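You operate a simulated robot arm through the tools that you are given. There is no shell and no other tool.

You are at the controls of a simulated two-armed robot. One attempt, no reset.

Task
Refill the roller lane with both bins from the counter, lane set to 110 mm.
Fine: lower the gate before loading and lift it after; load at the high end and let them roll down.

It is judged by the outcome, as a careful person would: the job done as asked, and still so three seconds after it is handed in. It fails if anything else is knocked over, pushed out of place, dropped, spilled or broken.

Robot
Two 7-joint arms with fingered hands on one trunk that stands fixed in place. Base frame: the origin is at the foot of the trunk, x ahead of it, y to its left, z up. Lengths are in m, angles in rad, forces in N, time in s.
The left shoulder is at [0.07, 0.14, 1.133], the right one opposite. With the tool pointing down near the work surface each hand reaches from about 0.1 to 0.38 m from the base axis, measured 20 degrees to its own side. Payload 3.9 kg a hand.
Tool frame (each hand has its own): the origin (TCP) lies between the finger pads and is the grasp point; the fingertips stand 0.029 m ahead of it; z points along the fingers, y is the line along which they close. The gripper opens to 0.1 m. The gripper's body begins 0.034 m behind the TCP. The gripper is a hand of 5 fingers: y runs from the thumb to the fingers, the wrist lies at [-0.015, -0.105, -0.177] in the tool frame.
Orientation is told as [roll, pitch, yaw] about the base's x, y, z axes, in that order, counted from this pose: with the fingers straight down and the wrist toward the robot, the tool's x, y and z point along [0, 1, 0], [1, 0, 0] and [0, 0, -1] of the base frame.

Tools
- The arms move only by the tool move_arm. It takes "left_deltas", "right_deltas" or both (then of equal length, played together; a hand with none holds still); each is a list of rows, each a list of 6 numbers: the shift along the base's x, y, z in units of 50 mm (1.0 is 50 mm), then the turn, a rotation vector about the base's x, y, z in units of 4 degrees (1.0 is 4 degrees). In form: [[x, y, z, rx, ry, rz], ...]. A call has 1 to 20 rows; each row shifts and turns the commanded pose from where the row before left it. A call with a number of a shift or a turn outside -1 to 1 is refused whole. Each row takes 0.2 s and may step no farther than 0.05 m and 0.15 rad from the row before; otherwise, the whole call is refused. A pose out of reach is approached as far as the arm can. The call stops where the force on the tool passes 40 N (or 10 N more than at its start, if that is more) or the arm is blocked; 0.2 s more then pass. In this call time passes only in rows, and 0.2 s behind the last. It gives the time, the measured TCP pose, the force on the tool (base axes), the opening and the grip force at its end, in the units of the frame above (readings bear some noise), with the torque about the TCP (base axes, N m) and any sound that the robot's microphone picked up, and new pictures: "views" is both (left out), scene, wrist or none (wrist: the cameras of the hands that moved).
- Cameras (640 x 400 px; columns grow to the right, rows downward): "scene" is now at [0.1331, 0.0371, 1.4701]; the picture's right is [0.36, -0.93, 0.00], its down [-0.57, -0.22, -0.79] and it looks along [0.74, 0.29, -0.61] (base axes); focal length 214 px, centre (320, 200). "left" rides on the left gripper at [-0.066, -0.086, -0.121] in its tool frame; the picture's right is [-0.76, -0.31, 0.58], its down [0.59, -0.70, 0.40] and it looks along [0.28, 0.64, 0.71] (tool axes); focal length 247 px, centre (320, 200). "right" rides on the right gripper at [0.066, -0.086, -0.121] in its tool frame; the picture's right is [-0.76, 0.31, -0.58], its down [-0.59, -0.70, 0.40] and it looks along [-0.28, 0.64, 0.71] (tool axes); focal length 247 px, centre (320, 200). There is no depth. A picture from a camera that has moved, and an enlarged one, comes with that camera's place and axes in the base frame and with its lens. The place of the scene camera against the robot may be out by one fixed shift of up to 0.025 m in any direction.
- lift_body(by): slides the trunk up (or, below 0, down) by that many m; the arms and the scene camera ride with it, the base frame stays. It gives what a move gives, with no picture.
- curl_fingers(index, middle, ring, little, thumb_bend, thumb_turn, hand): sets how far each is bent, from 0 (flat) to 1 (curled in); at 0.3 the hand is open as for a grip, at 0.7 the pads meet at the TCP. One left out holds its place. A second passes; each finger stops where it meets its share of the squeeze, and holds until it gets a number again. It is the only way to open and close the hand. It gives what a move gives, with no picture; readings hold the bend of each and the force on index, middle, ring, little, thumb and palm. thumb_turn goes from beside the hand (0) to across from the fingers (1), as for a grip.
- head_to(pan, tilt): turns the head with the scene camera to pan (to the left, within 1.501 rad either way) and tilt (down, from -0.506 to 1.204), counted from straight ahead of the robot. It gives what a move gives, and a new picture of the scene camera.
- enlarge(camera, box): a new picture of the part [left, top, right, bottom] of that camera's present view, enlarged. No time passes.
- close_job(): hands the job in; it is judged then, once.

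Nothing tells you positions but the pictures and the camera data. Unless the task says otherwise, let go and move clear before handing in.

The tools are called after "Emit:" as a command line: name --argument value ..., lists and objects as JSON in quotes. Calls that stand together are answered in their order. move_arm: Moves the arms, as the interface text tells. Its arguments: {"type":"object","properties":{"left_deltas":{"type":"array"},"right_deltas":{"type":"array"},"views":{"type":"string","enum":["both","scene","wrist","none"]}},"required":[]} The other tools are called the same way: lift_body (by) slides the trunk up or down; curl_fingers (index, middle, ring, little, thumb_bend, thumb_turn, hand) moves the fingers one by one; head_to (pan, tilt) turns the head that bears the scene camera; enlarge (camera, box) takes an enlarged picture of a part of a camera's view; close_job () hands the job in.

At the start:

```text
time_s: 0.0
left_tool_pos: [0.4027, 0.4441, 1.4142]
left_tool_rot: [0.0, 0.0, 0.444]
left_ft_force: [-0.2, -0.2, -0.6]
left_torque: [0.02, -0.02, 0.0]
left_finger_gap: 0.0996
left_grasp_force: 0.0
left_shape: jaw
left_bend: [0.3, 0.3, 0.3, 0.3, 0.3, 0.98]
left_finger forces: [0.0, 0.0, 0.0, 0.0, 0.1, 0.0]
right_tool_pos: [0.4324, -0.0016, 1.4149]
right_tool_rot: [0.001, -0.003, 0.442]
right_ft_force: [0.0, -0.7, -0.7]
right_torque: [0.01, -0.01, -0.01]
right_finger_gap: 0.0999
right_grasp_force: 0.0
right_shape: jaw
right_bend: [0.3, 0.3, 0.3, 0.3, 0.3, 0.98]
right_finger forces: [0.1, 0.1, 0.1, 0.1, 0.0, 0.0]
trunk travel left (down, up): [-0.775, 0.065]
head pan, tilt: [0.37, 0.66]
```

scene: 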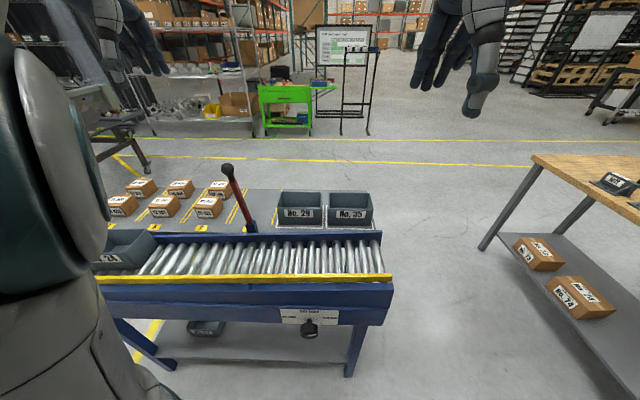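
right: 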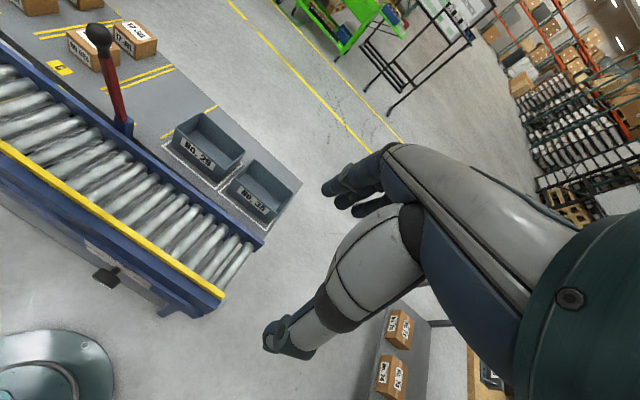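
left: 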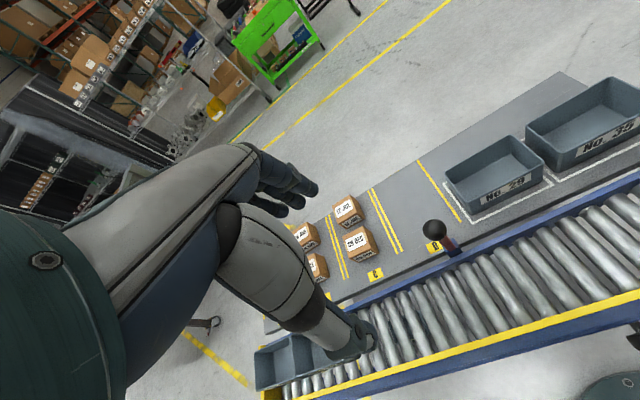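

I see a roller lane in front of the robot with a red lever (probably the gate), a knob on the front with a plate (probably lane width), and two grey bins on the counter behind it. I'll take closer looks before moving anything.

Emit:
enlarge --camera "scene" --box '[80, 150, 400, 350]'

Emit:
enlarge --camera "scene" --box '[260, 290, 380, 365]'

Emit:
enlarge --camera "left" --box '[240, 200, 640, 400]'

Emit:
enlarge --camera "right" --box '[0, 100, 320, 300]'

```text
2.00 times, centred on (240, 250) of scene
camera zoom: at [0.1331, 0.0371, 1.4701], right [0.36, -0.93, 0.0], down [-0.57, -0.22, -0.79], along [0.74, 0.29, -0.61], focal length 429 px, centre (480, 100)
```

zoom: 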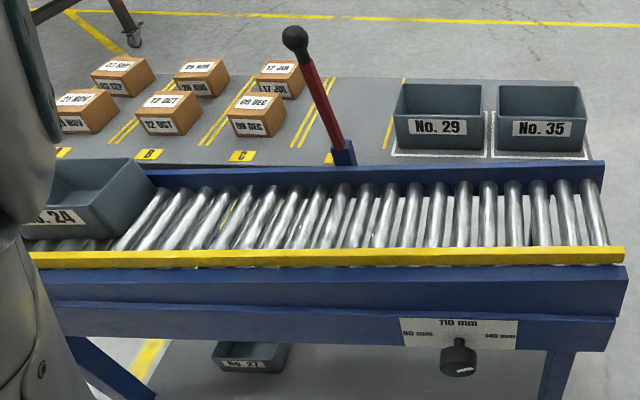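

```text
5.33 times, centred on (320, 328) of scene
camera zoom: at [0.1331, 0.0371, 1.4701], right [0.36, -0.93, 0.0], down [-0.57, -0.22, -0.79], along [0.74, 0.29, -0.61], focal length 1144 px, centre (320, -480)
```

zoom: 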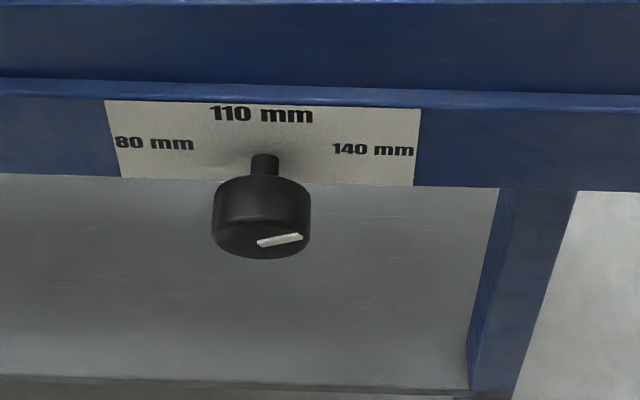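

```text
1.60 times, centred on (440, 300) of left
camera zoom: at [0.3536, 0.3473, 1.5363], right [0.05, -0.82, -0.58], down [-0.89, 0.23, -0.4], along [0.46, 0.53, -0.71], focal length 395 px, centre (128, 40)
```

zoom: 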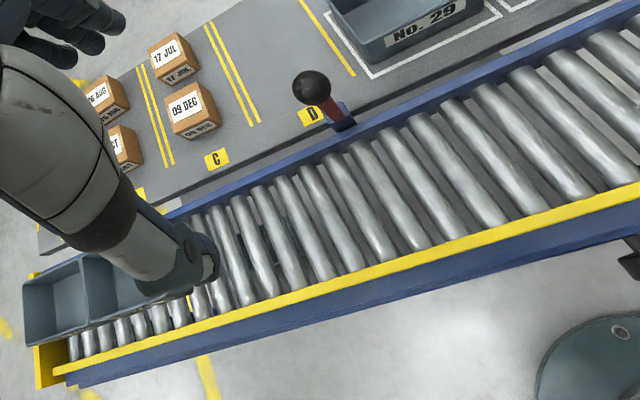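

```text
2.00 times, centred on (160, 200) of right
camera zoom: at [0.3275, 0.0237, 1.5364], right [0.6, -0.55, 0.58], down [-0.38, -0.83, -0.4], along [0.7, 0.02, -0.71], focal length 494 px, centre (640, 200)
```

zoom: 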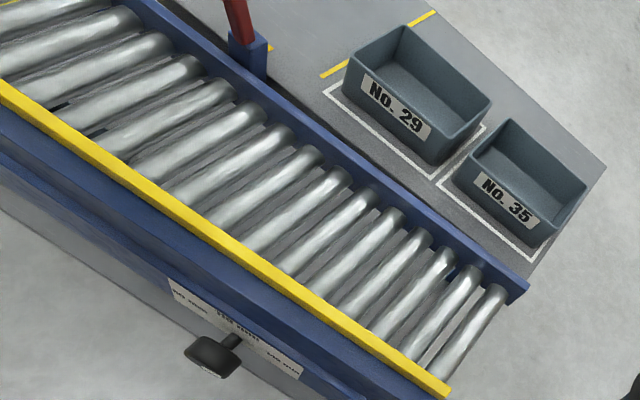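

The right end of the lane's yellow rail comes out near (0.49, -0.02, 0.98), and the bins stand behind the lane on the counter. I'll look around with the head to find the gate, the lane ends and the knob pointer.

Emit:
head_to --pan 0.9 --tilt 0.8

```text
time_s: 0.9
left_tool_pos: [0.4033, 0.4441, 1.4145]
left_tool_rot: [0.001, 0.001, 0.444]
left_ft_force: [0.2, 0.4, 0.5]
left_torque: [0.02, -0.04, 0.0]
left_finger_gap: 0.1
left_grasp_force: 0.0
left_shape: jaw
left_bend: [0.3, 0.3, 0.3, 0.3, 0.3, 0.98]
left_finger forces: [0.0, 0.0, 0.0, 0.0, 0.1, 0.0]
right_tool_pos: [0.4322, -0.0002, 1.414]
right_tool_rot: [-0.001, 0.0, 0.44]
right_ft_force: [-0.1, -0.1, -0.3]
right_torque: [-0.03, 0.02, -0.03]
right_finger_gap: 0.0995
right_grasp_force: 0.0
right_shape: jaw
right_bend: [0.3, 0.3, 0.3, 0.3, 0.3, 0.98]
right_finger forces: [0.0, 0.0, 0.0, 0.0, 0.0, 0.1]
trunk travel left (down, up): [-0.775, 0.065]
head pan, tilt: [0.901, 0.799]
camera scene: at [0.1027, 0.0688, 1.4584], right [0.78, -0.62, 0.0], down [-0.45, -0.56, -0.7], along [0.43, 0.55, -0.72], focal length 214 px, centre (320, 200)
```

scene: 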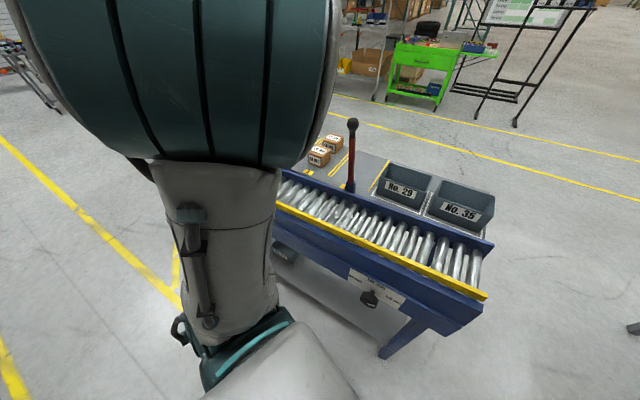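

The left forearm blocks the low end of the lane. I'll turn the head back and shift the left hand left along the lane, so its wrist camera can see the low end and the lever.

Emit:
move_arm --left_deltas '[[-0.4, 0.9, 0, 0, 0, 0], [-0.4, 0.9, 0, 0, 0, 0], [-0.4, 0.9, 0, 0, 0, 0]]' --views "wrist"

Emit:
head_to --pan 0.45 --tilt 0.8

```text
time_s: 1.8
left_tool_pos: [0.3422, 0.5829, 1.4147]
left_tool_rot: [-0.003, 0.0, 0.444]
left_ft_force: [0.1, 0.3, 0.5]
left_torque: [0.0, -0.03, -0.02]
left_finger_gap: 0.0997
left_grasp_force: 0.1
left_shape: jaw
left_bend: [0.3, 0.3, 0.3, 0.3, 0.3, 0.98]
left_finger forces: [0.0, 0.0, 0.0, 0.0, 0.1, 0.0]
right_tool_pos: [0.4311, 0.0025, 1.4149]
right_tool_rot: [-0.002, 0.0, 0.441]
right_ft_force: [-1.0, 0.8, 0.4]
right_torque: [0.0, -0.01, 0.02]
right_finger_gap: 0.0995
right_grasp_force: 0.1
right_shape: jaw
right_bend: [0.3, 0.3, 0.3, 0.3, 0.3, 0.98]
right_finger forces: [0.0, 0.1, 0.0, 0.1, 0.1, 0.1]
trunk travel left (down, up): [-0.775, 0.065]
head pan, tilt: [0.901, 0.799]
camera left: at [0.2932, 0.4859, 1.5362], right [0.05, -0.82, -0.58], down [-0.89, 0.23, -0.4], along [0.46, 0.53, -0.71], focal length 247 px, centre (320, 200)
```

left: 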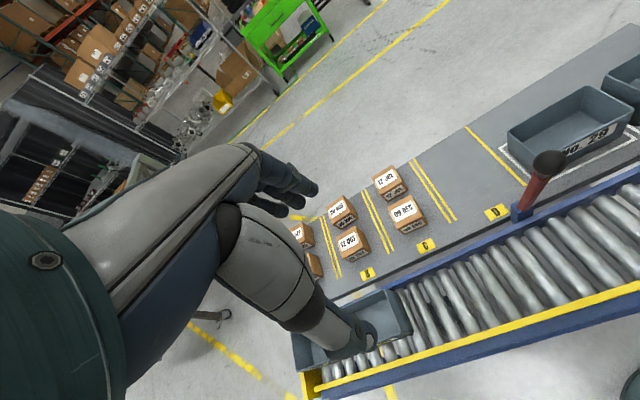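

```text
time_s: 2.6
left_tool_pos: [0.3432, 0.5778, 1.4151]
left_tool_rot: [-0.002, 0.001, 0.445]
left_ft_force: [0.0, 0.3, -0.3]
left_torque: [-0.01, 0.04, 0.0]
left_finger_gap: 0.1
left_grasp_force: 0.1
left_shape: jaw
left_bend: [0.3, 0.3, 0.3, 0.3, 0.3, 0.98]
left_finger forces: [0.0, 0.0, 0.0, 0.1, 0.0, 0.0]
right_tool_pos: [0.4331, 0.0001, 1.4141]
right_tool_rot: [-0.001, -0.001, 0.442]
right_ft_force: [-0.1, -0.9, -1.0]
right_torque: [0.02, -0.02, -0.02]
right_finger_gap: 0.0995
right_grasp_force: 0.1
right_shape: jaw
right_bend: [0.3, 0.3, 0.3, 0.3, 0.3, 0.98]
right_finger forces: [0.0, 0.0, 0.0, 0.0, 0.0, 0.0]
trunk travel left (down, up): [-0.775, 0.065]
head pan, tilt: [0.45, 0.799]
camera scene: at [0.1251, 0.0404, 1.4584], right [0.44, -0.9, 0.0], down [-0.65, -0.31, -0.7], along [0.63, 0.3, -0.72], focal length 214 px, centre (320, 200)
```

scene: 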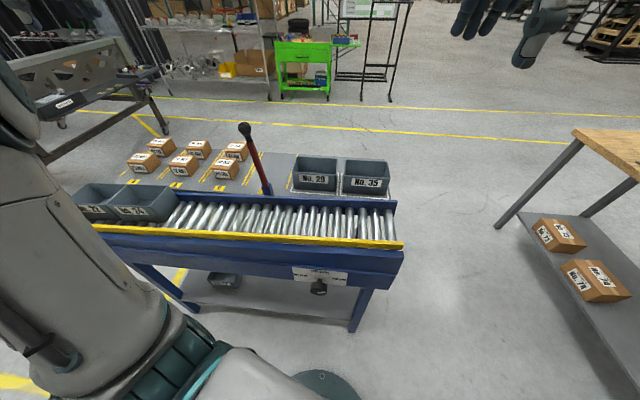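

Two bins already sit at the low (left) end of the lane. I'll zoom in on these, the rollers around the lever, and the knob.

Emit:
enlarge --camera "scene" --box '[70, 170, 230, 270]'

Emit:
enlarge --camera "scene" --box '[150, 110, 310, 210]'

Emit:
enlarge --camera "scene" --box '[270, 140, 430, 240]'

Emit:
enlarge --camera "scene" --box '[280, 255, 360, 305]'

Emit:
enlarge --camera "left" --box '[280, 200, 600, 400]'

Emit:
enlarge --camera "right" --box '[60, 220, 140, 300]'

```text
4.00 times, centred on (150, 220) of scene
camera zoom: at [0.1251, 0.0404, 1.4584], right [0.44, -0.9, 0.0], down [-0.65, -0.31, -0.7], along [0.63, 0.3, -0.72], focal length 858 px, centre (1000, 120)
```

zoom: 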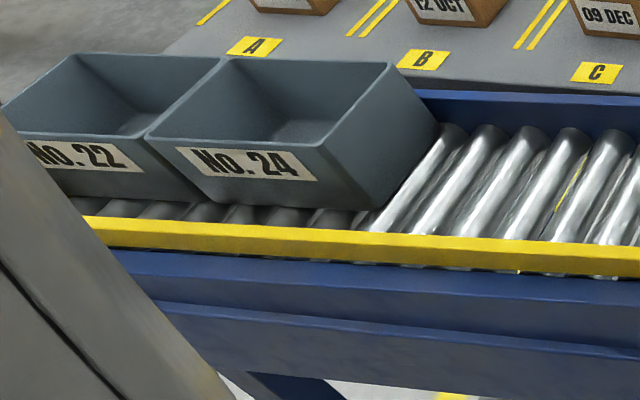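

```text
4.00 times, centred on (230, 160) of scene
camera zoom: at [0.1251, 0.0404, 1.4584], right [0.44, -0.9, 0.0], down [-0.65, -0.31, -0.7], along [0.63, 0.3, -0.72], focal length 858 px, centre (680, 360)
```

zoom: 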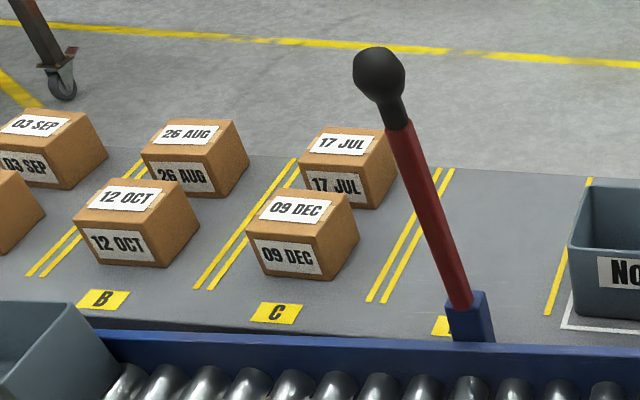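

```text
4.00 times, centred on (350, 190) of scene
camera zoom: at [0.1251, 0.0404, 1.4584], right [0.44, -0.9, 0.0], down [-0.65, -0.31, -0.7], along [0.63, 0.3, -0.72], focal length 858 px, centre (200, 240)
```

zoom: 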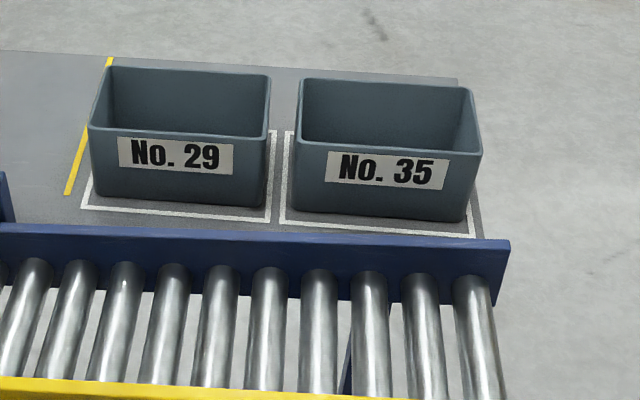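

```text
8.00 times, centred on (320, 280) of scene
camera zoom: at [0.1251, 0.0404, 1.4584], right [0.44, -0.9, 0.0], down [-0.65, -0.31, -0.7], along [0.63, 0.3, -0.72], focal length 1716 px, centre (320, -440)
```

zoom: 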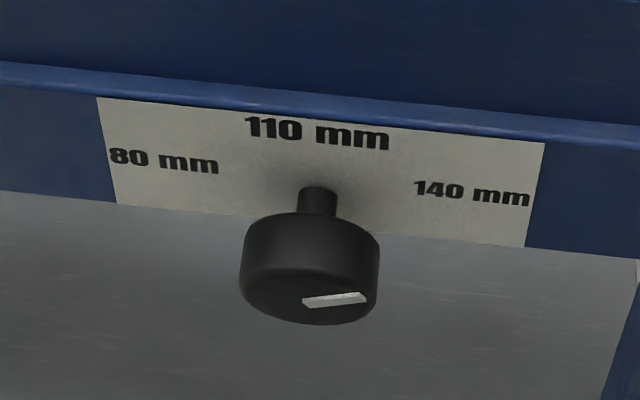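

```text
2.00 times, centred on (440, 300) of left
camera zoom: at [0.2942, 0.482, 1.5373], right [0.05, -0.82, -0.58], down [-0.89, 0.23, -0.4], along [0.46, 0.53, -0.71], focal length 494 px, centre (80, 0)
```

zoom: 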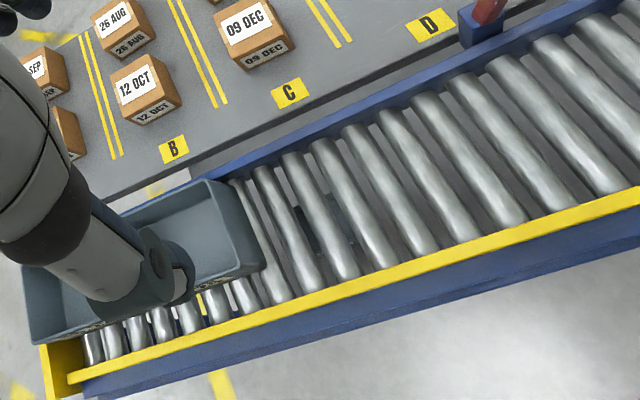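

```text
5.00 times, centred on (100, 260) of right
camera zoom: at [0.3276, 0.0229, 1.5365], right [0.6, -0.55, 0.58], down [-0.38, -0.83, -0.4], along [0.7, 0.02, -0.71], focal length 1235 px, centre (1420, -100)
```

zoom: 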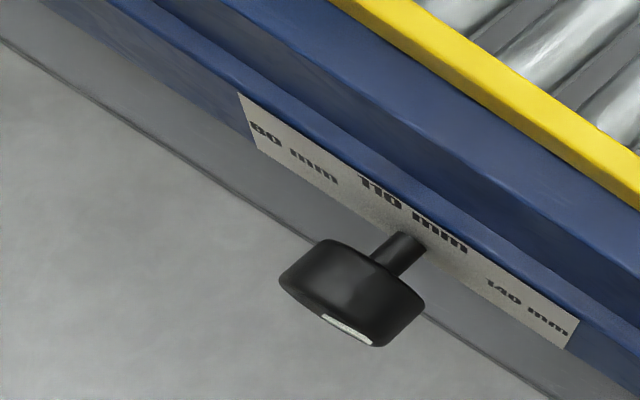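

The lane runs from a low left end near (0.15, 0.95, 0.89) to a high right end near (0.49, -0.02, 0.98), facing about 20° left. I'll zoom in further to measure the bins and lever.

Emit:
enlarge --camera "left" --box '[480, 60, 640, 160]'

Emit:
enlarge --camera "left" --box '[480, 130, 640, 230]'

Emit:
enlarge --camera "right" --box '[150, 90, 310, 190]'

Emit:
enlarge --camera "right" --box '[60, 10, 180, 150]'

Emit:
enlarge --camera "right" --box '[150, 190, 310, 310]'

```text
4.00 times, centred on (560, 110) of left
camera zoom: at [0.2942, 0.482, 1.5373], right [0.05, -0.82, -0.58], down [-0.89, 0.23, -0.4], along [0.46, 0.53, -0.71], focal length 988 px, centre (-640, 560)
```

zoom: 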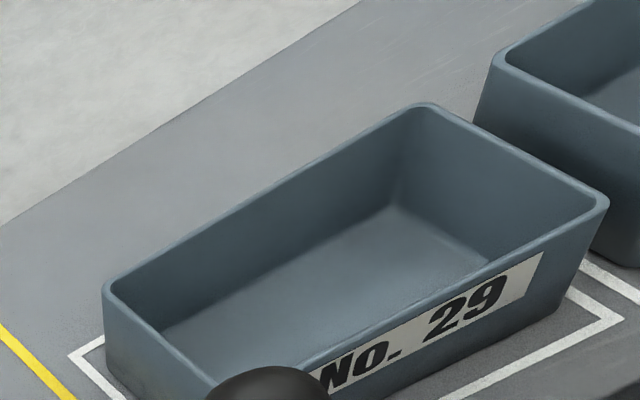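

```text
4.00 times, centred on (560, 180) of left
camera zoom: at [0.2942, 0.482, 1.5373], right [0.05, -0.82, -0.58], down [-0.89, 0.23, -0.4], along [0.46, 0.53, -0.71], focal length 988 px, centre (-640, 280)
```

zoom: 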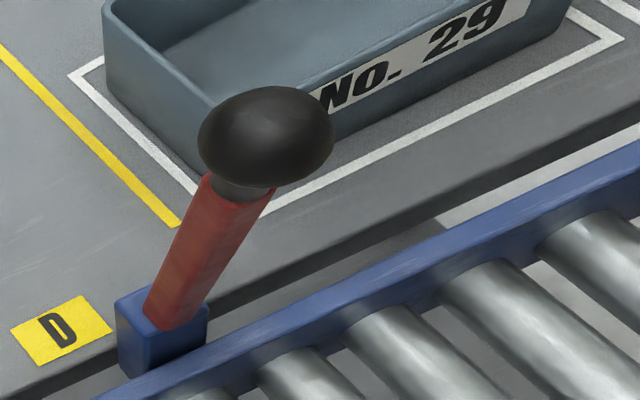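

```text
4.00 times, centred on (230, 140) of right
camera zoom: at [0.3276, 0.0229, 1.5365], right [0.6, -0.55, 0.58], down [-0.38, -0.83, -0.4], along [0.7, 0.02, -0.71], focal length 988 px, centre (680, 440)
```

zoom: 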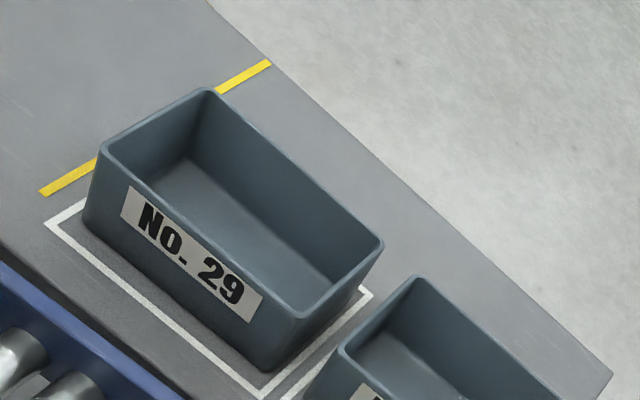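

```text
2.86 times, centred on (120, 80) of right
camera zoom: at [0.3276, 0.0229, 1.5365], right [0.6, -0.55, 0.58], down [-0.38, -0.83, -0.4], along [0.7, 0.02, -0.71], focal length 706 px, centre (891, 543)
```

zoom: 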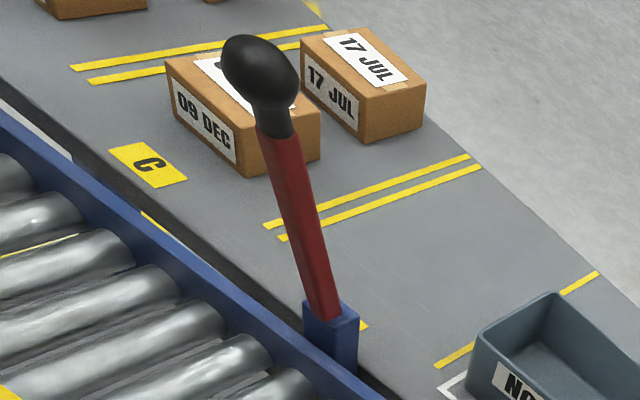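

```text
3.33 times, centred on (230, 250) of right
camera zoom: at [0.3276, 0.0229, 1.5365], right [0.6, -0.55, 0.58], down [-0.38, -0.83, -0.4], along [0.7, 0.02, -0.71], focal length 823 px, centre (620, 33)
```

zoom: 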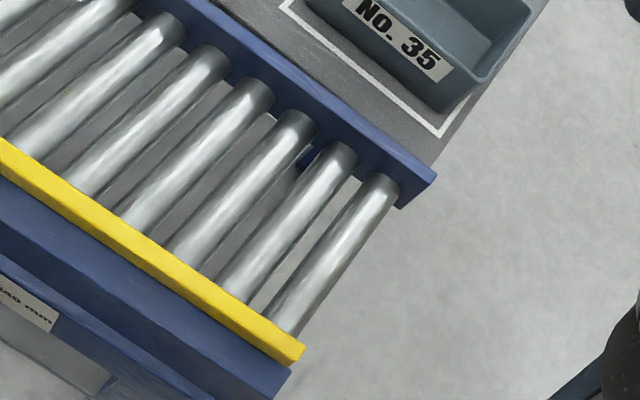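

The bins measure about 150 × 90 × 78 mm and stand on a counter at z ≈ 0.91. The knob pointer seems to be on 140. I'll bring the left wrist camera closer to the lever to find the gate plate.

Emit:
move_arm --left_deltas '[[0, -0.93, -0.4, 0, 0, 0], [0, -0.93, -0.5, 0, 0, 0], [0, -0.93, -0.5, 0, 0, 0], [0, -0.93, -0.5, 0, 0, 0], [0, -0.93, -0.5, 0, 0, 0], [0, -0.93, -0.5, 0, 0, 0]]' --views "wrist"

```text
refused: row 1 steps farther than a row can; nothing moved
```

The step was a little too long, so I'll shorten it and repeat.

Emit:
move_arm --left_deltas '[[0, -0.8, -0.45, 0, 0, 0], [0, -0.8, -0.45, 0, 0, 0], [0, -0.8, -0.45, 0, 0, 0], [0, -0.8, -0.45, 0, 0, 0], [0, -0.8, -0.45, 0, 0, 0], [0, -0.8, -0.45, 0, 0, 0], [0, -0.8, -0.45, 0, 0, 0]]' --views "wrist"

```text
time_s: 4.2
left_tool_pos: [0.4106, 0.4328, 1.2965]
left_tool_rot: [-0.011, 0.006, 0.444]
left_ft_force: [-0.6, -0.4, 0.3]
left_torque: [0.01, 0.0, -0.01]
left_finger_gap: 0.1001
left_grasp_force: 0.1
left_shape: jaw
left_bend: [0.3, 0.3, 0.3, 0.3, 0.3, 0.98]
left_finger forces: [0.1, 0.1, 0.1, 0.0, 0.0, 0.0]
left hand out of reach, approached as far as the arm can: row 4, 5, 6, 7
right_tool_pos: [0.4342, -0.0005, 1.4132]
right_tool_rot: [0.002, 0.001, 0.444]
right_ft_force: [0.2, -0.5, 0.5]
right_torque: [0.0, 0.01, 0.0]
right_finger_gap: 0.0998
right_grasp_force: 0.2
right_shape: jaw
right_bend: [0.3, 0.3, 0.3, 0.3, 0.3, 0.98]
right_finger forces: [0.0, 0.0, 0.1, 0.0, 0.0, 0.0]
trunk travel left (down, up): [-0.775, 0.065]
head pan, tilt: [0.45, 0.799]
camera left: at [0.362, 0.3364, 1.4182], right [0.05, -0.82, -0.57], down [-0.89, 0.22, -0.4], along [0.46, 0.52, -0.72], focal length 247 px, centre (320, 200)
```

left: 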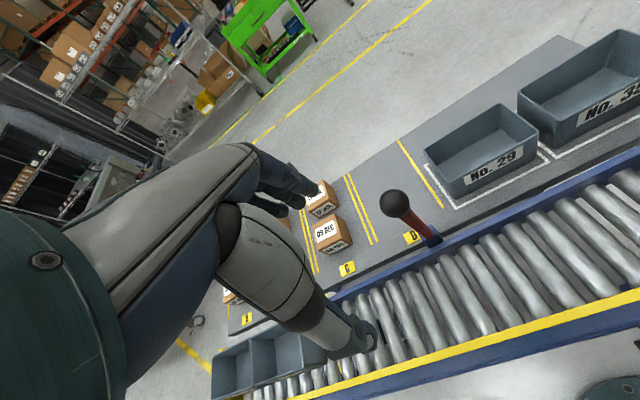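

Emit:
enlarge --camera "left" --box '[330, 160, 490, 260]'

Emit:
enlarge --camera "left" --box '[320, 240, 520, 365]'

Emit:
enlarge --camera "left" --box '[200, 300, 360, 400]'

```text
4.00 times, centred on (410, 210) of left
camera zoom: at [0.362, 0.3364, 1.4182], right [0.05, -0.82, -0.57], down [-0.89, 0.22, -0.4], along [0.46, 0.52, -0.72], focal length 988 px, centre (-40, 160)
```

zoom: 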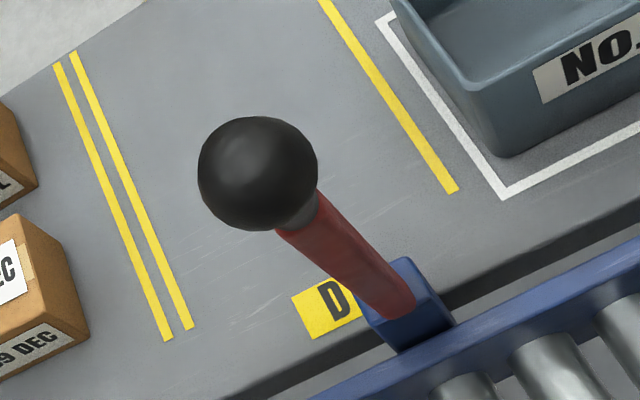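

```text
3.20 times, centred on (420, 302) of left
camera zoom: at [0.362, 0.3364, 1.4182], right [0.05, -0.82, -0.57], down [-0.89, 0.22, -0.4], along [0.46, 0.52, -0.72], focal length 790 px, centre (0, -128)
```

zoom: 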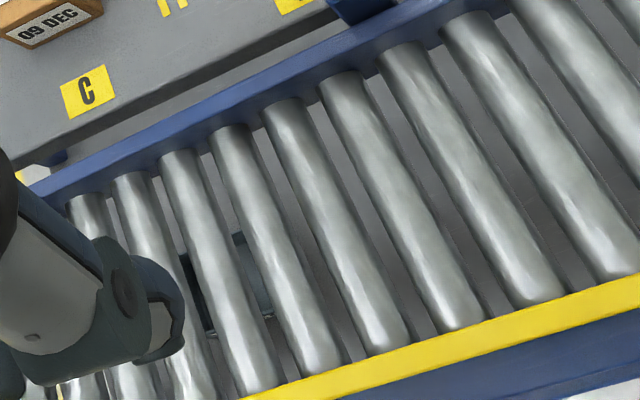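

```text
4.00 times, centred on (280, 350) of left
camera zoom: at [0.362, 0.3364, 1.4182], right [0.05, -0.82, -0.57], down [-0.89, 0.22, -0.4], along [0.46, 0.52, -0.72], focal length 988 px, centre (480, -400)
```

zoom: 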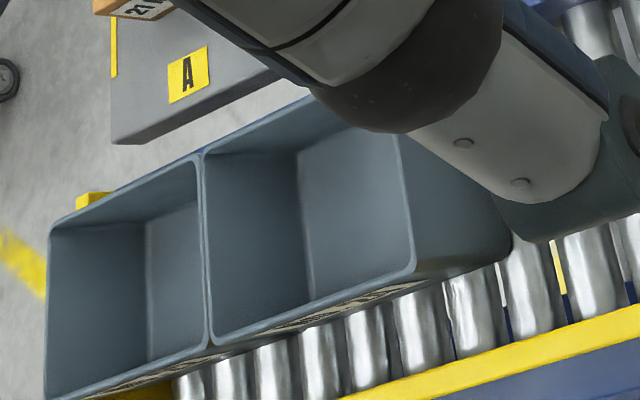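

No gate plate shows between the rollers, so the red arm is probably the gate itself: it stands up now, pivots at (0.515, 0.419, 0.965), has its ball at (0.481, 0.407, 1.189), and would swing down across the lane toward me. Before acting I'll test left-arm reach over the counter at a safe height, clear of the lever.

Emit:
move_arm --left_deltas '[[0.7, 0, 0.5, 0, 0, 0], [0.7, 0, 0.5, 0, 0, 0]]' --views "none"

```text
time_s: 4.8
left_tool_pos: [0.483, 0.4291, 1.3466]
left_tool_rot: [0.001, 0.0, 0.444]
left_ft_force: [0.6, 0.2, 0.7]
left_torque: [-0.02, 0.04, -0.01]
left_finger_gap: 0.0997
left_grasp_force: 0.2
left_shape: jaw
left_bend: [0.3, 0.3, 0.3, 0.3, 0.3, 0.98]
left_finger forces: [0.0, 0.0, 0.0, 0.0, 0.0, 0.1]
right_tool_pos: [0.4344, 0.0034, 1.4142]
right_tool_rot: [-0.001, -0.001, 0.442]
right_ft_force: [0.4, -0.3, 0.3]
right_torque: [-0.01, 0.04, -0.01]
right_finger_gap: 0.0997
right_grasp_force: 0.0
right_shape: jaw
right_bend: [0.3, 0.3, 0.3, 0.3, 0.3, 0.98]
right_finger forces: [0.0, 0.1, 0.0, 0.1, 0.0, 0.0]
trunk travel left (down, up): [-0.775, 0.065]
head pan, tilt: [0.45, 0.799]
```

Emit:
move_arm --left_deltas '[[0.6, -0.5, -0.1, 0, 0, -0.28], [0.6, -0.5, -0.1, 0, 0, -0.27], [0.6, -0.5, -0.1, 0, 0, -0.27], [0.6, -0.5, -0.3, 0, 0, -0.27], [0.6, -0.5, -0.3, 0, 0, -0.27]]' --views "both"

```text
time_s: 6.0
left_tool_pos: [0.6339, 0.3032, 1.3016]
left_tool_rot: [0.0, 0.001, 0.346]
left_ft_force: [-0.4, -0.1, -0.5]
left_torque: [0.01, -0.01, 0.0]
left_finger_gap: 0.0998
left_grasp_force: 0.1
left_shape: jaw
left_bend: [0.3, 0.3, 0.3, 0.3, 0.3, 0.98]
left_finger forces: [0.0, 0.0, 0.1, 0.1, 0.0, 0.0]
right_tool_pos: [0.4352, -0.0007, 1.4145]
right_tool_rot: [0.001, 0.0, 0.442]
right_ft_force: [-0.1, 0.0, -0.9]
right_torque: [0.02, 0.06, 0.0]
right_finger_gap: 0.1
right_grasp_force: 0.0
right_shape: jaw
right_bend: [0.3, 0.3, 0.3, 0.3, 0.3, 0.98]
right_finger forces: [0.0, 0.0, 0.1, 0.0, 0.1, 0.0]
trunk travel left (down, up): [-0.775, 0.065]
head pan, tilt: [0.45, 0.799]
camera scene: at [0.1272, 0.0405, 1.4582], right [0.44, -0.9, 0.0], down [-0.65, -0.31, -0.7], along [0.63, 0.3, -0.72], focal length 214 px, centre (320, 200)
camera left: at [0.576, 0.2112, 1.4234], right [-0.03, -0.82, -0.58], down [-0.86, 0.31, -0.4], along [0.51, 0.49, -0.71], focal length 247 px, centre (320, 200)
```

scene: 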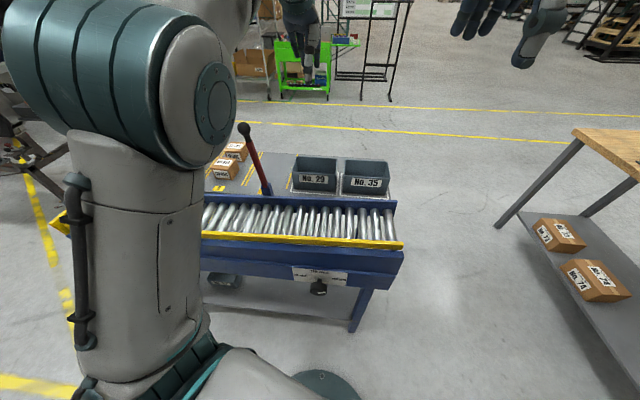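
left: 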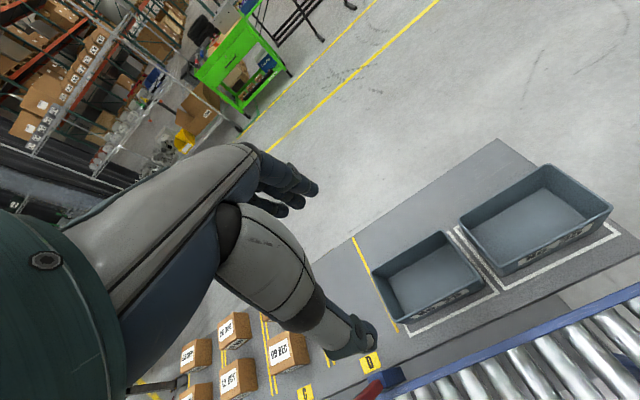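

The left arm reaches tool-down out to the bins without trouble. Next I'll park it high on the left, away from the lever, so I can lower the trunk for a better look at the knob.

Emit:
move_arm --left_deltas '[[0, 0, 0.9, 0, 0, 0], [0, 0, 0.9, 0, 0, 0], [0, 0, 0.9, 0, 0, 0], [-0.67, 0.64, 0, 0, 0, 0], [-0.67, 0.64, 0, 0, 0, 0], [-0.67, 0.64, 0, 0, 0, 0], [-0.67, 0.64, 0, 0, 0, 0], [-0.67, 0.64, 0, 0, 0, 0], [-0.67, 0.64, 0, 0, 0, 0], [-0.67, 0.64, 0, 0, 0, 0], [-0.67, 0.64, 0, 0, 0, 0], [-0.67, 0.64, 0, 0, 0, 0]]' --views "scene"

```text
time_s: 8.7
left_tool_pos: [0.3422, 0.6186, 1.4226]
left_tool_rot: [-0.002, 0.001, 0.347]
left_ft_force: [-0.6, 0.6, -0.4]
left_torque: [0.03, 0.02, 0.01]
left_finger_gap: 0.1002
left_grasp_force: 0.0
left_shape: jaw
left_bend: [0.3, 0.3, 0.3, 0.3, 0.3, 0.98]
left_finger forces: [0.0, 0.0, 0.1, 0.0, 0.1, 0.1]
left hand out of reach, approached as far as the arm can: row 2, 3, 4, 5, 6, 7, 8, 11, 12
right_tool_pos: [0.4326, 0.0013, 1.4149]
right_tool_rot: [-0.003, -0.001, 0.441]
right_ft_force: [0.3, -0.4, 0.6]
right_torque: [-0.03, -0.01, 0.02]
right_finger_gap: 0.0998
right_grasp_force: 0.1
right_shape: jaw
right_bend: [0.3, 0.3, 0.3, 0.3, 0.3, 0.98]
right_finger forces: [0.0, 0.0, 0.1, 0.1, 0.0, 0.1]
trunk travel left (down, up): [-0.775, 0.065]
head pan, tilt: [0.45, 0.799]
camera scene: at [0.1249, 0.0424, 1.4584], right [0.44, -0.9, 0.0], down [-0.65, -0.31, -0.7], along [0.63, 0.3, -0.72], focal length 214 px, centre (320, 200)
```

scene: 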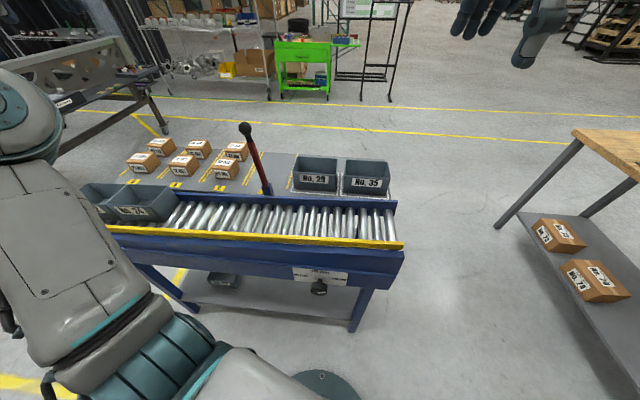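

Emit:
lift_body --by -0.25

Emit:
head_to --pan 0.4 --tilt 0.8

```text
time_s: 11.2
left_tool_pos: [0.3413, 0.6156, 1.173]
left_tool_rot: [-0.001, -0.004, 0.348]
left_ft_force: [-0.7, -0.2, -0.9]
left_torque: [0.01, 0.0, -0.01]
left_finger_gap: 0.1
left_grasp_force: 0.2
left_shape: jaw
left_bend: [0.3, 0.3, 0.3, 0.3, 0.3, 0.98]
left_finger forces: [0.0, 0.0, 0.1, 0.0, 0.0, 0.0]
right_tool_pos: [0.4329, 0.0001, 1.1643]
right_tool_rot: [-0.001, -0.002, 0.442]
right_ft_force: [0.9, 0.3, 0.6]
right_torque: [0.02, -0.01, -0.01]
right_finger_gap: 0.0997
right_grasp_force: 0.0
right_shape: jaw
right_bend: [0.3, 0.3, 0.3, 0.3, 0.3, 0.98]
right_finger forces: [0.0, 0.1, 0.0, 0.0, 0.0, 0.1]
trunk travel left (down, up): [-0.525, 0.315]
head pan, tilt: [0.45, 0.799]
```

```text
time_s: 11.9
left_tool_pos: [0.3416, 0.6163, 1.1734]
left_tool_rot: [0.0, -0.001, 0.348]
left_ft_force: [0.5, 0.2, 0.5]
left_torque: [0.01, 0.02, 0.03]
left_finger_gap: 0.1001
left_grasp_force: 0.0
left_shape: jaw
left_bend: [0.3, 0.3, 0.3, 0.3, 0.3, 0.98]
left_finger forces: [0.0, 0.1, 0.0, 0.0, 0.0, 0.0]
right_tool_pos: [0.4326, -0.0001, 1.1643]
right_tool_rot: [0.0, -0.002, 0.444]
right_ft_force: [-0.7, 0.6, -0.5]
right_torque: [0.01, -0.03, 0.01]
right_finger_gap: 0.1
right_grasp_force: 0.0
right_shape: jaw
right_bend: [0.3, 0.3, 0.3, 0.3, 0.3, 0.98]
right_finger forces: [0.0, 0.0, 0.0, 0.0, 0.0, 0.0]
trunk travel left (down, up): [-0.525, 0.315]
head pan, tilt: [0.4, 0.799]
camera scene: at [0.1268, 0.0371, 1.2084], right [0.39, -0.92, 0.0], down [-0.66, -0.28, -0.7], along [0.64, 0.27, -0.72], focal length 214 px, centre (320, 200)
```

scene: 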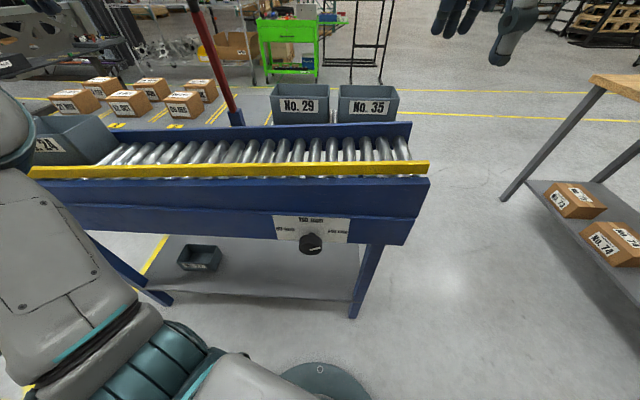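

Emit:
enlarge --camera "scene" --box '[270, 205, 366, 265]'

Emit:
enlarge --camera "scene" --box '[160, 60, 440, 235]'

Emit:
enlarge --camera "right" --box '[0, 0, 640, 400]'

Emit:
enlarge --camera "left" --box '[0, 0, 640, 400]'

```text
6.67 times, centred on (318, 235) of scene
camera zoom: at [0.1268, 0.0371, 1.2084], right [0.39, -0.92, 0.0], down [-0.66, -0.28, -0.7], along [0.64, 0.27, -0.72], focal length 1430 px, centre (333, -33)
```

zoom: 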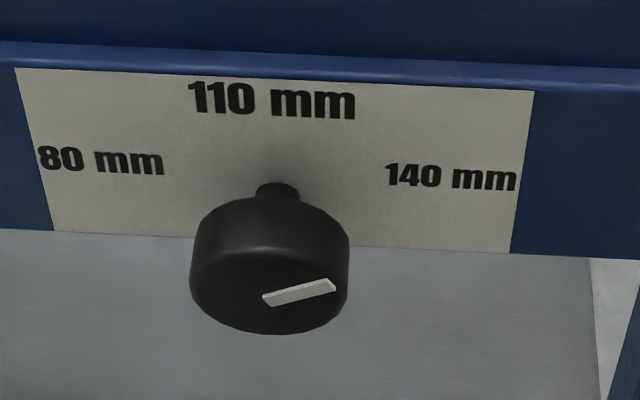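

```text
2.29 times, centred on (300, 148) of scene
camera zoom: at [0.1268, 0.0371, 1.2084], right [0.39, -0.92, 0.0], down [-0.66, -0.28, -0.7], along [0.64, 0.27, -0.72], focal length 490 px, centre (366, 320)
```

zoom: 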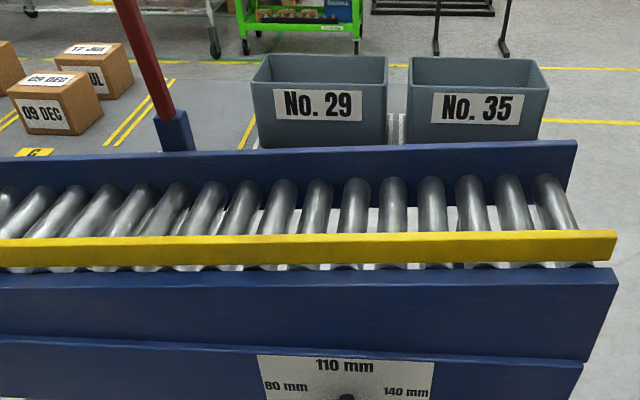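

```text
1.00 times, centred on (320, 200) of right (not enlarged: the box is as wide or as high as the picture)
camera zoom: at [0.3275, 0.0235, 1.2865], right [0.6, -0.55, 0.58], down [-0.38, -0.83, -0.4], along [0.7, 0.02, -0.71], focal length 247 px, centre (320, 200)
```

zoom: 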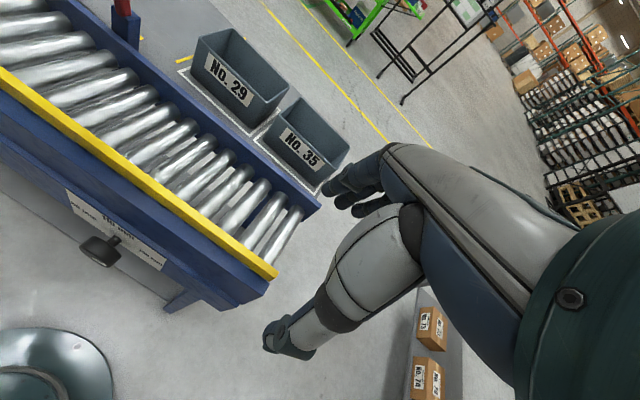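

```text
1.00 times, centred on (320, 200) of left (not enlarged: the box is as wide or as high as the picture)
camera zoom: at [0.2842, 0.5245, 1.2944], right [-0.03, -0.82, -0.58], down [-0.86, 0.31, -0.4], along [0.51, 0.49, -0.71], focal length 247 px, centre (320, 200)
```

zoom: 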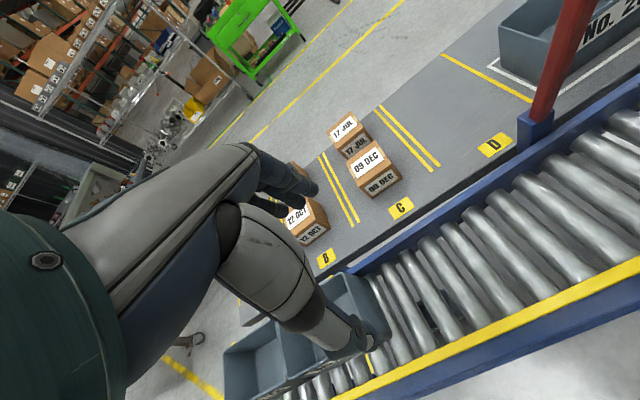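

Emit:
enlarge --camera "right" --box '[40, 180, 200, 280]'

Emit:
enlarge --camera "right" --box '[180, 160, 340, 320]'

```text
4.00 times, centred on (120, 230) of right
camera zoom: at [0.3275, 0.0235, 1.2865], right [0.6, -0.55, 0.58], down [-0.38, -0.83, -0.4], along [0.7, 0.02, -0.71], focal length 988 px, centre (1120, 80)
```

zoom: 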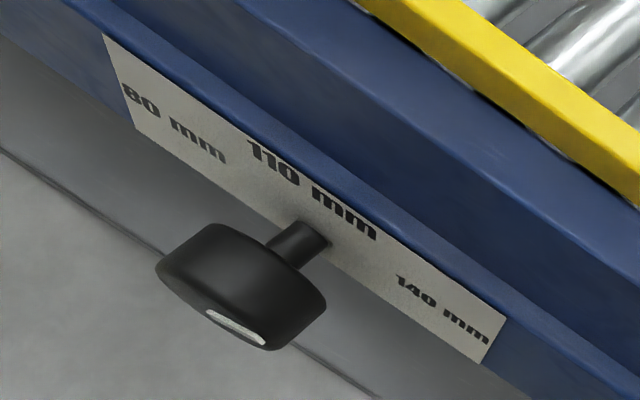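

```text
2.50 times, centred on (260, 240) of right
camera zoom: at [0.3275, 0.0235, 1.2865], right [0.6, -0.55, 0.58], down [-0.38, -0.83, -0.4], along [0.7, 0.02, -0.71], focal length 617 px, centre (470, 100)
```

zoom: 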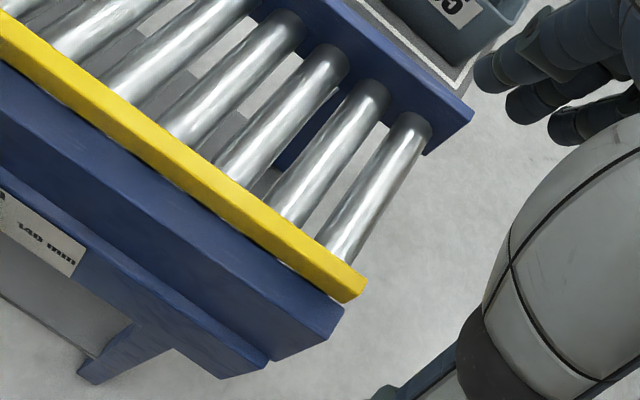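

I put the knob axis at about (0.36, 0.155, 0.77): 55 mm wide, with its pointer on 140. I'll use the right hand with fingers forward and palm down, so next I'll pull it back from the lane and pitch it forward.

Emit:
move_arm --right_deltas '[[-0.25, -0.1, 0, 0.43, -0.9, 0], [-0.25, -0.1, 0, 0.43, -0.9, 0], [-0.25, -0.1, 0, 0.43, -0.9, 0], [-0.25, -0.1, 0, 0.43, -0.9, 0], [-0.25, -0.1, 0, 0.43, -0.9, 0], [-0.25, -0.1, 0, 0.43, -0.9, 0], [-0.25, -0.1, 0, 0.43, -0.9, 0], [-0.25, -0.1, 0, 0.43, -0.9, 0], [-0.25, -0.1, 0, 0.43, -0.9, 0], [-0.25, -0.1, 0, 0.43, -0.9, 0], [-0.25, -0.1, 0, 0.43, -0.9, 0], [-0.25, -0.1, 0, 0.43, -0.9, 0]]' --views "both"

```text
time_s: 14.5
left_tool_pos: [0.3407, 0.615, 1.1732]
left_tool_rot: [0.0, -0.002, 0.348]
left_ft_force: [0.7, -0.2, 0.8]
left_torque: [0.02, -0.01, 0.0]
left_finger_gap: 0.0999
left_grasp_force: 0.0
left_shape: jaw
left_bend: [0.3, 0.3, 0.3, 0.3, 0.3, 0.98]
left_finger forces: [0.1, 0.0, 0.1, 0.1, 0.0, 0.1]
right_tool_pos: [0.2818, -0.06, 1.1659]
right_tool_rot: [0.004, -0.838, 0.44]
right_ft_force: [-0.2, 0.0, -0.5]
right_torque: [-0.03, 0.02, -0.05]
right_finger_gap: 0.1
right_grasp_force: 0.1
right_shape: jaw
right_bend: [0.3, 0.3, 0.3, 0.3, 0.3, 0.98]
right_finger forces: [0.1, 0.0, 0.1, 0.0, 0.0, 0.0]
trunk travel left (down, up): [-0.525, 0.315]
head pan, tilt: [0.4, 0.799]
camera scene: at [0.1265, 0.0367, 1.2085], right [0.39, -0.92, 0.0], down [-0.66, -0.28, -0.7], along [0.64, 0.27, -0.72], focal length 214 px, centre (320, 200)
camera right: at [0.1219, -0.0631, 1.1829], right [0.12, -0.78, 0.61], down [0.1, -0.6, -0.79], along [0.99, 0.16, 0.0], focal length 247 px, centre (320, 200)
```

scene: 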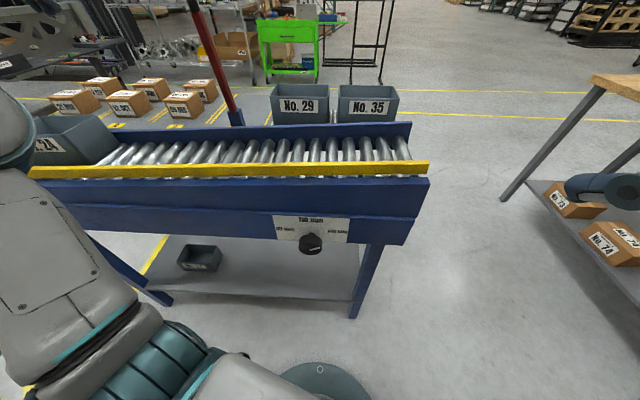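
right: 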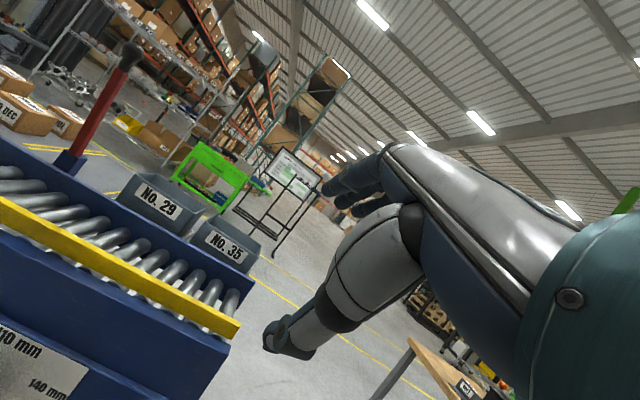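

Emit:
move_arm --left_deltas '[[-0.35, -0.32, 0, 0.34, -0.94, 0], [-0.35, -0.32, 0, 0.34, -0.94, 0], [-0.35, -0.32, 0, 0.34, -0.94, 0], [-0.35, -0.32, 0, 0.34, -0.94, 0], [-0.35, -0.32, 0, 0.34, -0.94, 0], [-0.35, -0.32, 0, 0.34, -0.94, 0], [-0.35, -0.32, 0, 0.34, -0.94, 0], [-0.35, -0.32, 0, 0.34, -0.94, 0], [-0.35, -0.32, 0, 0.34, -0.94, 0], [-0.35, -0.32, 0, 0.34, -0.94, 0], [-0.35, -0.32, 0, 0.34, -0.94, 0], [-0.35, -0.32, 0, 0.34, -0.94, 0]]' --right_deltas '[[0, 0, 0, 0.375, -0.79, 0], [0, 0, 0, 0.375, -0.79, 0], [0, 0, 0, 0.375, -0.79, 0], [0, 0, 0, 0.375, -0.79, 0], [0, 0, 0, 0.375, -0.79, 0], [0, 0, 0, 0.375, -0.79, 0], [0, 0, 0, 0.375, -0.79, 0], [0, 0, 0, 0.375, -0.79, 0], [0, 0, 0, 0.375, -0.79, 0], [0, 0, 0, 0.375, -0.79, 0], [0, 0, 0, 0.375, -0.79, 0], [0, 0, 0, 0.375, -0.79, 0]]' --views "both"

```text
time_s: 17.1
left_tool_pos: [0.3687, 0.6444, 1.3287]
left_tool_rot: [0.0, -0.838, 0.347]
left_ft_force: [0.1, 1.0, -0.5]
left_torque: [0.0, 0.0, 0.03]
left_finger_gap: 0.1003
left_grasp_force: 0.1
left_shape: jaw
left_bend: [0.3, 0.3, 0.3, 0.3, 0.3, 0.98]
left_finger forces: [0.1, 0.1, 0.0, 0.0, 0.1, 0.0]
left hand out of reach, approached as far as the arm can: row 1, 2, 3, 4, 5, 6, 7, 8, 9, 10, 11, 12
right_tool_pos: [0.2949, -0.0456, 1.2223]
right_tool_rot: [0.597, -1.569, -0.154]
right_ft_force: [0.1, 0.5, 0.5]
right_torque: [-0.03, 0.05, 0.02]
right_finger_gap: 0.0996
right_grasp_force: 0.1
right_shape: jaw
right_bend: [0.3, 0.3, 0.3, 0.3, 0.3, 0.98]
right_finger forces: [0.0, 0.1, 0.0, 0.0, 0.1, 0.0]
right hand out of reach, approached as far as the arm can: row 7, 8, 9, 10, 11, 12
trunk travel left (down, up): [-0.525, 0.315]
head pan, tilt: [0.4, 0.799]
camera scene: at [0.127, 0.0373, 1.2084], right [0.39, -0.92, 0.0], down [-0.66, -0.28, -0.7], along [0.64, 0.27, -0.72], focal length 214 px, centre (320, 200)
camera right: at [0.1579, -0.0375, 1.1369], right [-0.19, -0.93, 0.31], down [0.61, -0.36, -0.7], along [0.77, 0.05, 0.64], focal length 247 px, centre (320, 200)
camera left: at [0.2531, 0.5325, 1.3466], right [0.47, -0.64, -0.61], down [-0.36, 0.49, -0.79], along [0.81, 0.59, 0.0], focal length 247 px, centre (320, 200)
```

scene: 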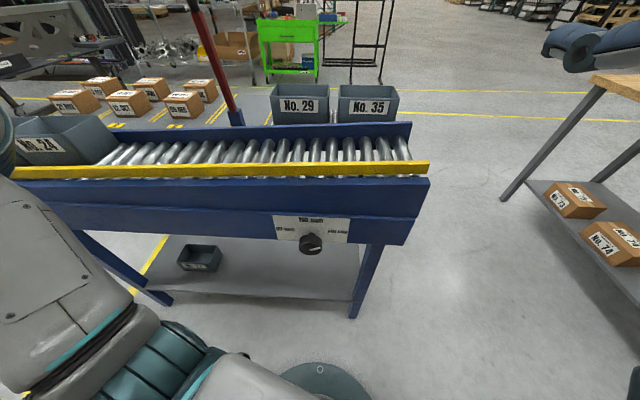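
right: 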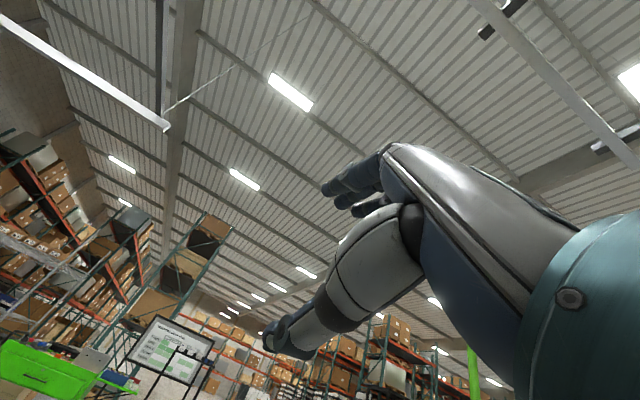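
left: 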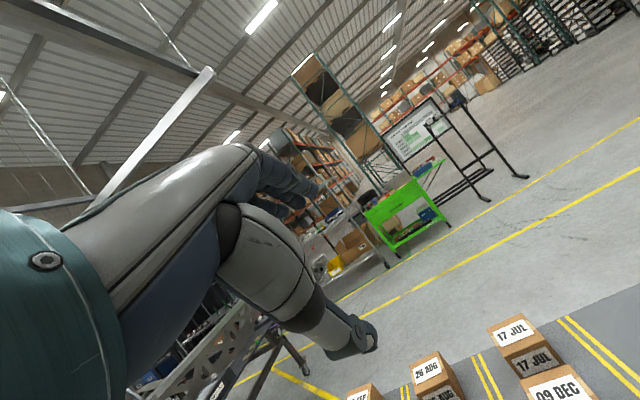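

The right hand now points forward with palm down, which works only when it is well above the shoulder. The left arm drifted up instead of coming back, so I'll retract it toward the body before lowering the trunk.

Emit:
move_arm --left_deltas '[[-0.3, -0.7, -0.3, 0, 0, 0], [-0.3, -0.7, -0.3, 0, 0, 0], [-0.3, -0.7, -0.3, 0, 0, 0], [-0.3, -0.7, -0.3, 0, 0, 0], [-0.3, -0.7, -0.3, 0, 0, 0], [-0.3, -0.7, -0.3, 0, 0, 0], [-0.3, -0.7, -0.3, 0, 0, 0]]' --views "scene"

```text
time_s: 18.7
left_tool_pos: [0.3802, 0.5323, 1.3961]
left_tool_rot: [-0.001, -0.835, 0.347]
left_ft_force: [0.6, -0.5, -0.8]
left_torque: [-0.02, 0.02, 0.01]
left_finger_gap: 0.0998
left_grasp_force: 0.0
left_shape: jaw
left_bend: [0.3, 0.3, 0.3, 0.3, 0.3, 0.98]
left_finger forces: [0.1, 0.0, 0.0, 0.1, 0.0, 0.0]
left hand out of reach, approached as far as the arm can: row 1, 2, 3, 4, 5, 6, 7
right_tool_pos: [0.2952, -0.0476, 1.2204]
right_tool_rot: [0.819, -1.567, -0.375]
right_ft_force: [0.0, 0.1, 0.7]
right_torque: [0.01, 0.01, 0.02]
right_finger_gap: 0.0998
right_grasp_force: 0.2
right_shape: jaw
right_bend: [0.3, 0.3, 0.3, 0.3, 0.3, 0.98]
right_finger forces: [0.0, 0.1, 0.0, 0.0, 0.1, 0.1]
trunk travel left (down, up): [-0.525, 0.315]
head pan, tilt: [0.4, 0.799]
camera scene: at [0.1268, 0.0363, 1.2084], right [0.39, -0.92, 0.0], down [-0.66, -0.28, -0.7], along [0.64, 0.27, -0.72], focal length 214 px, centre (320, 200)
```

scene: 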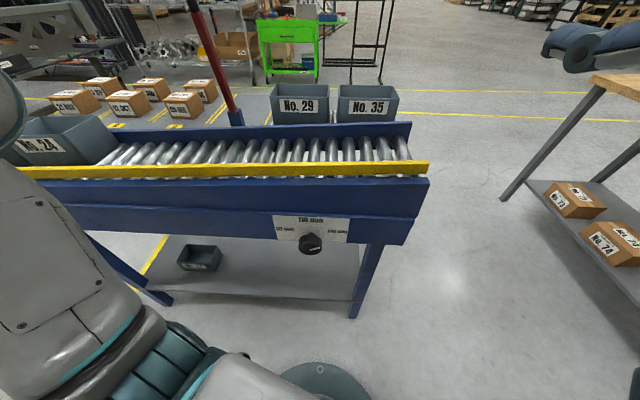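

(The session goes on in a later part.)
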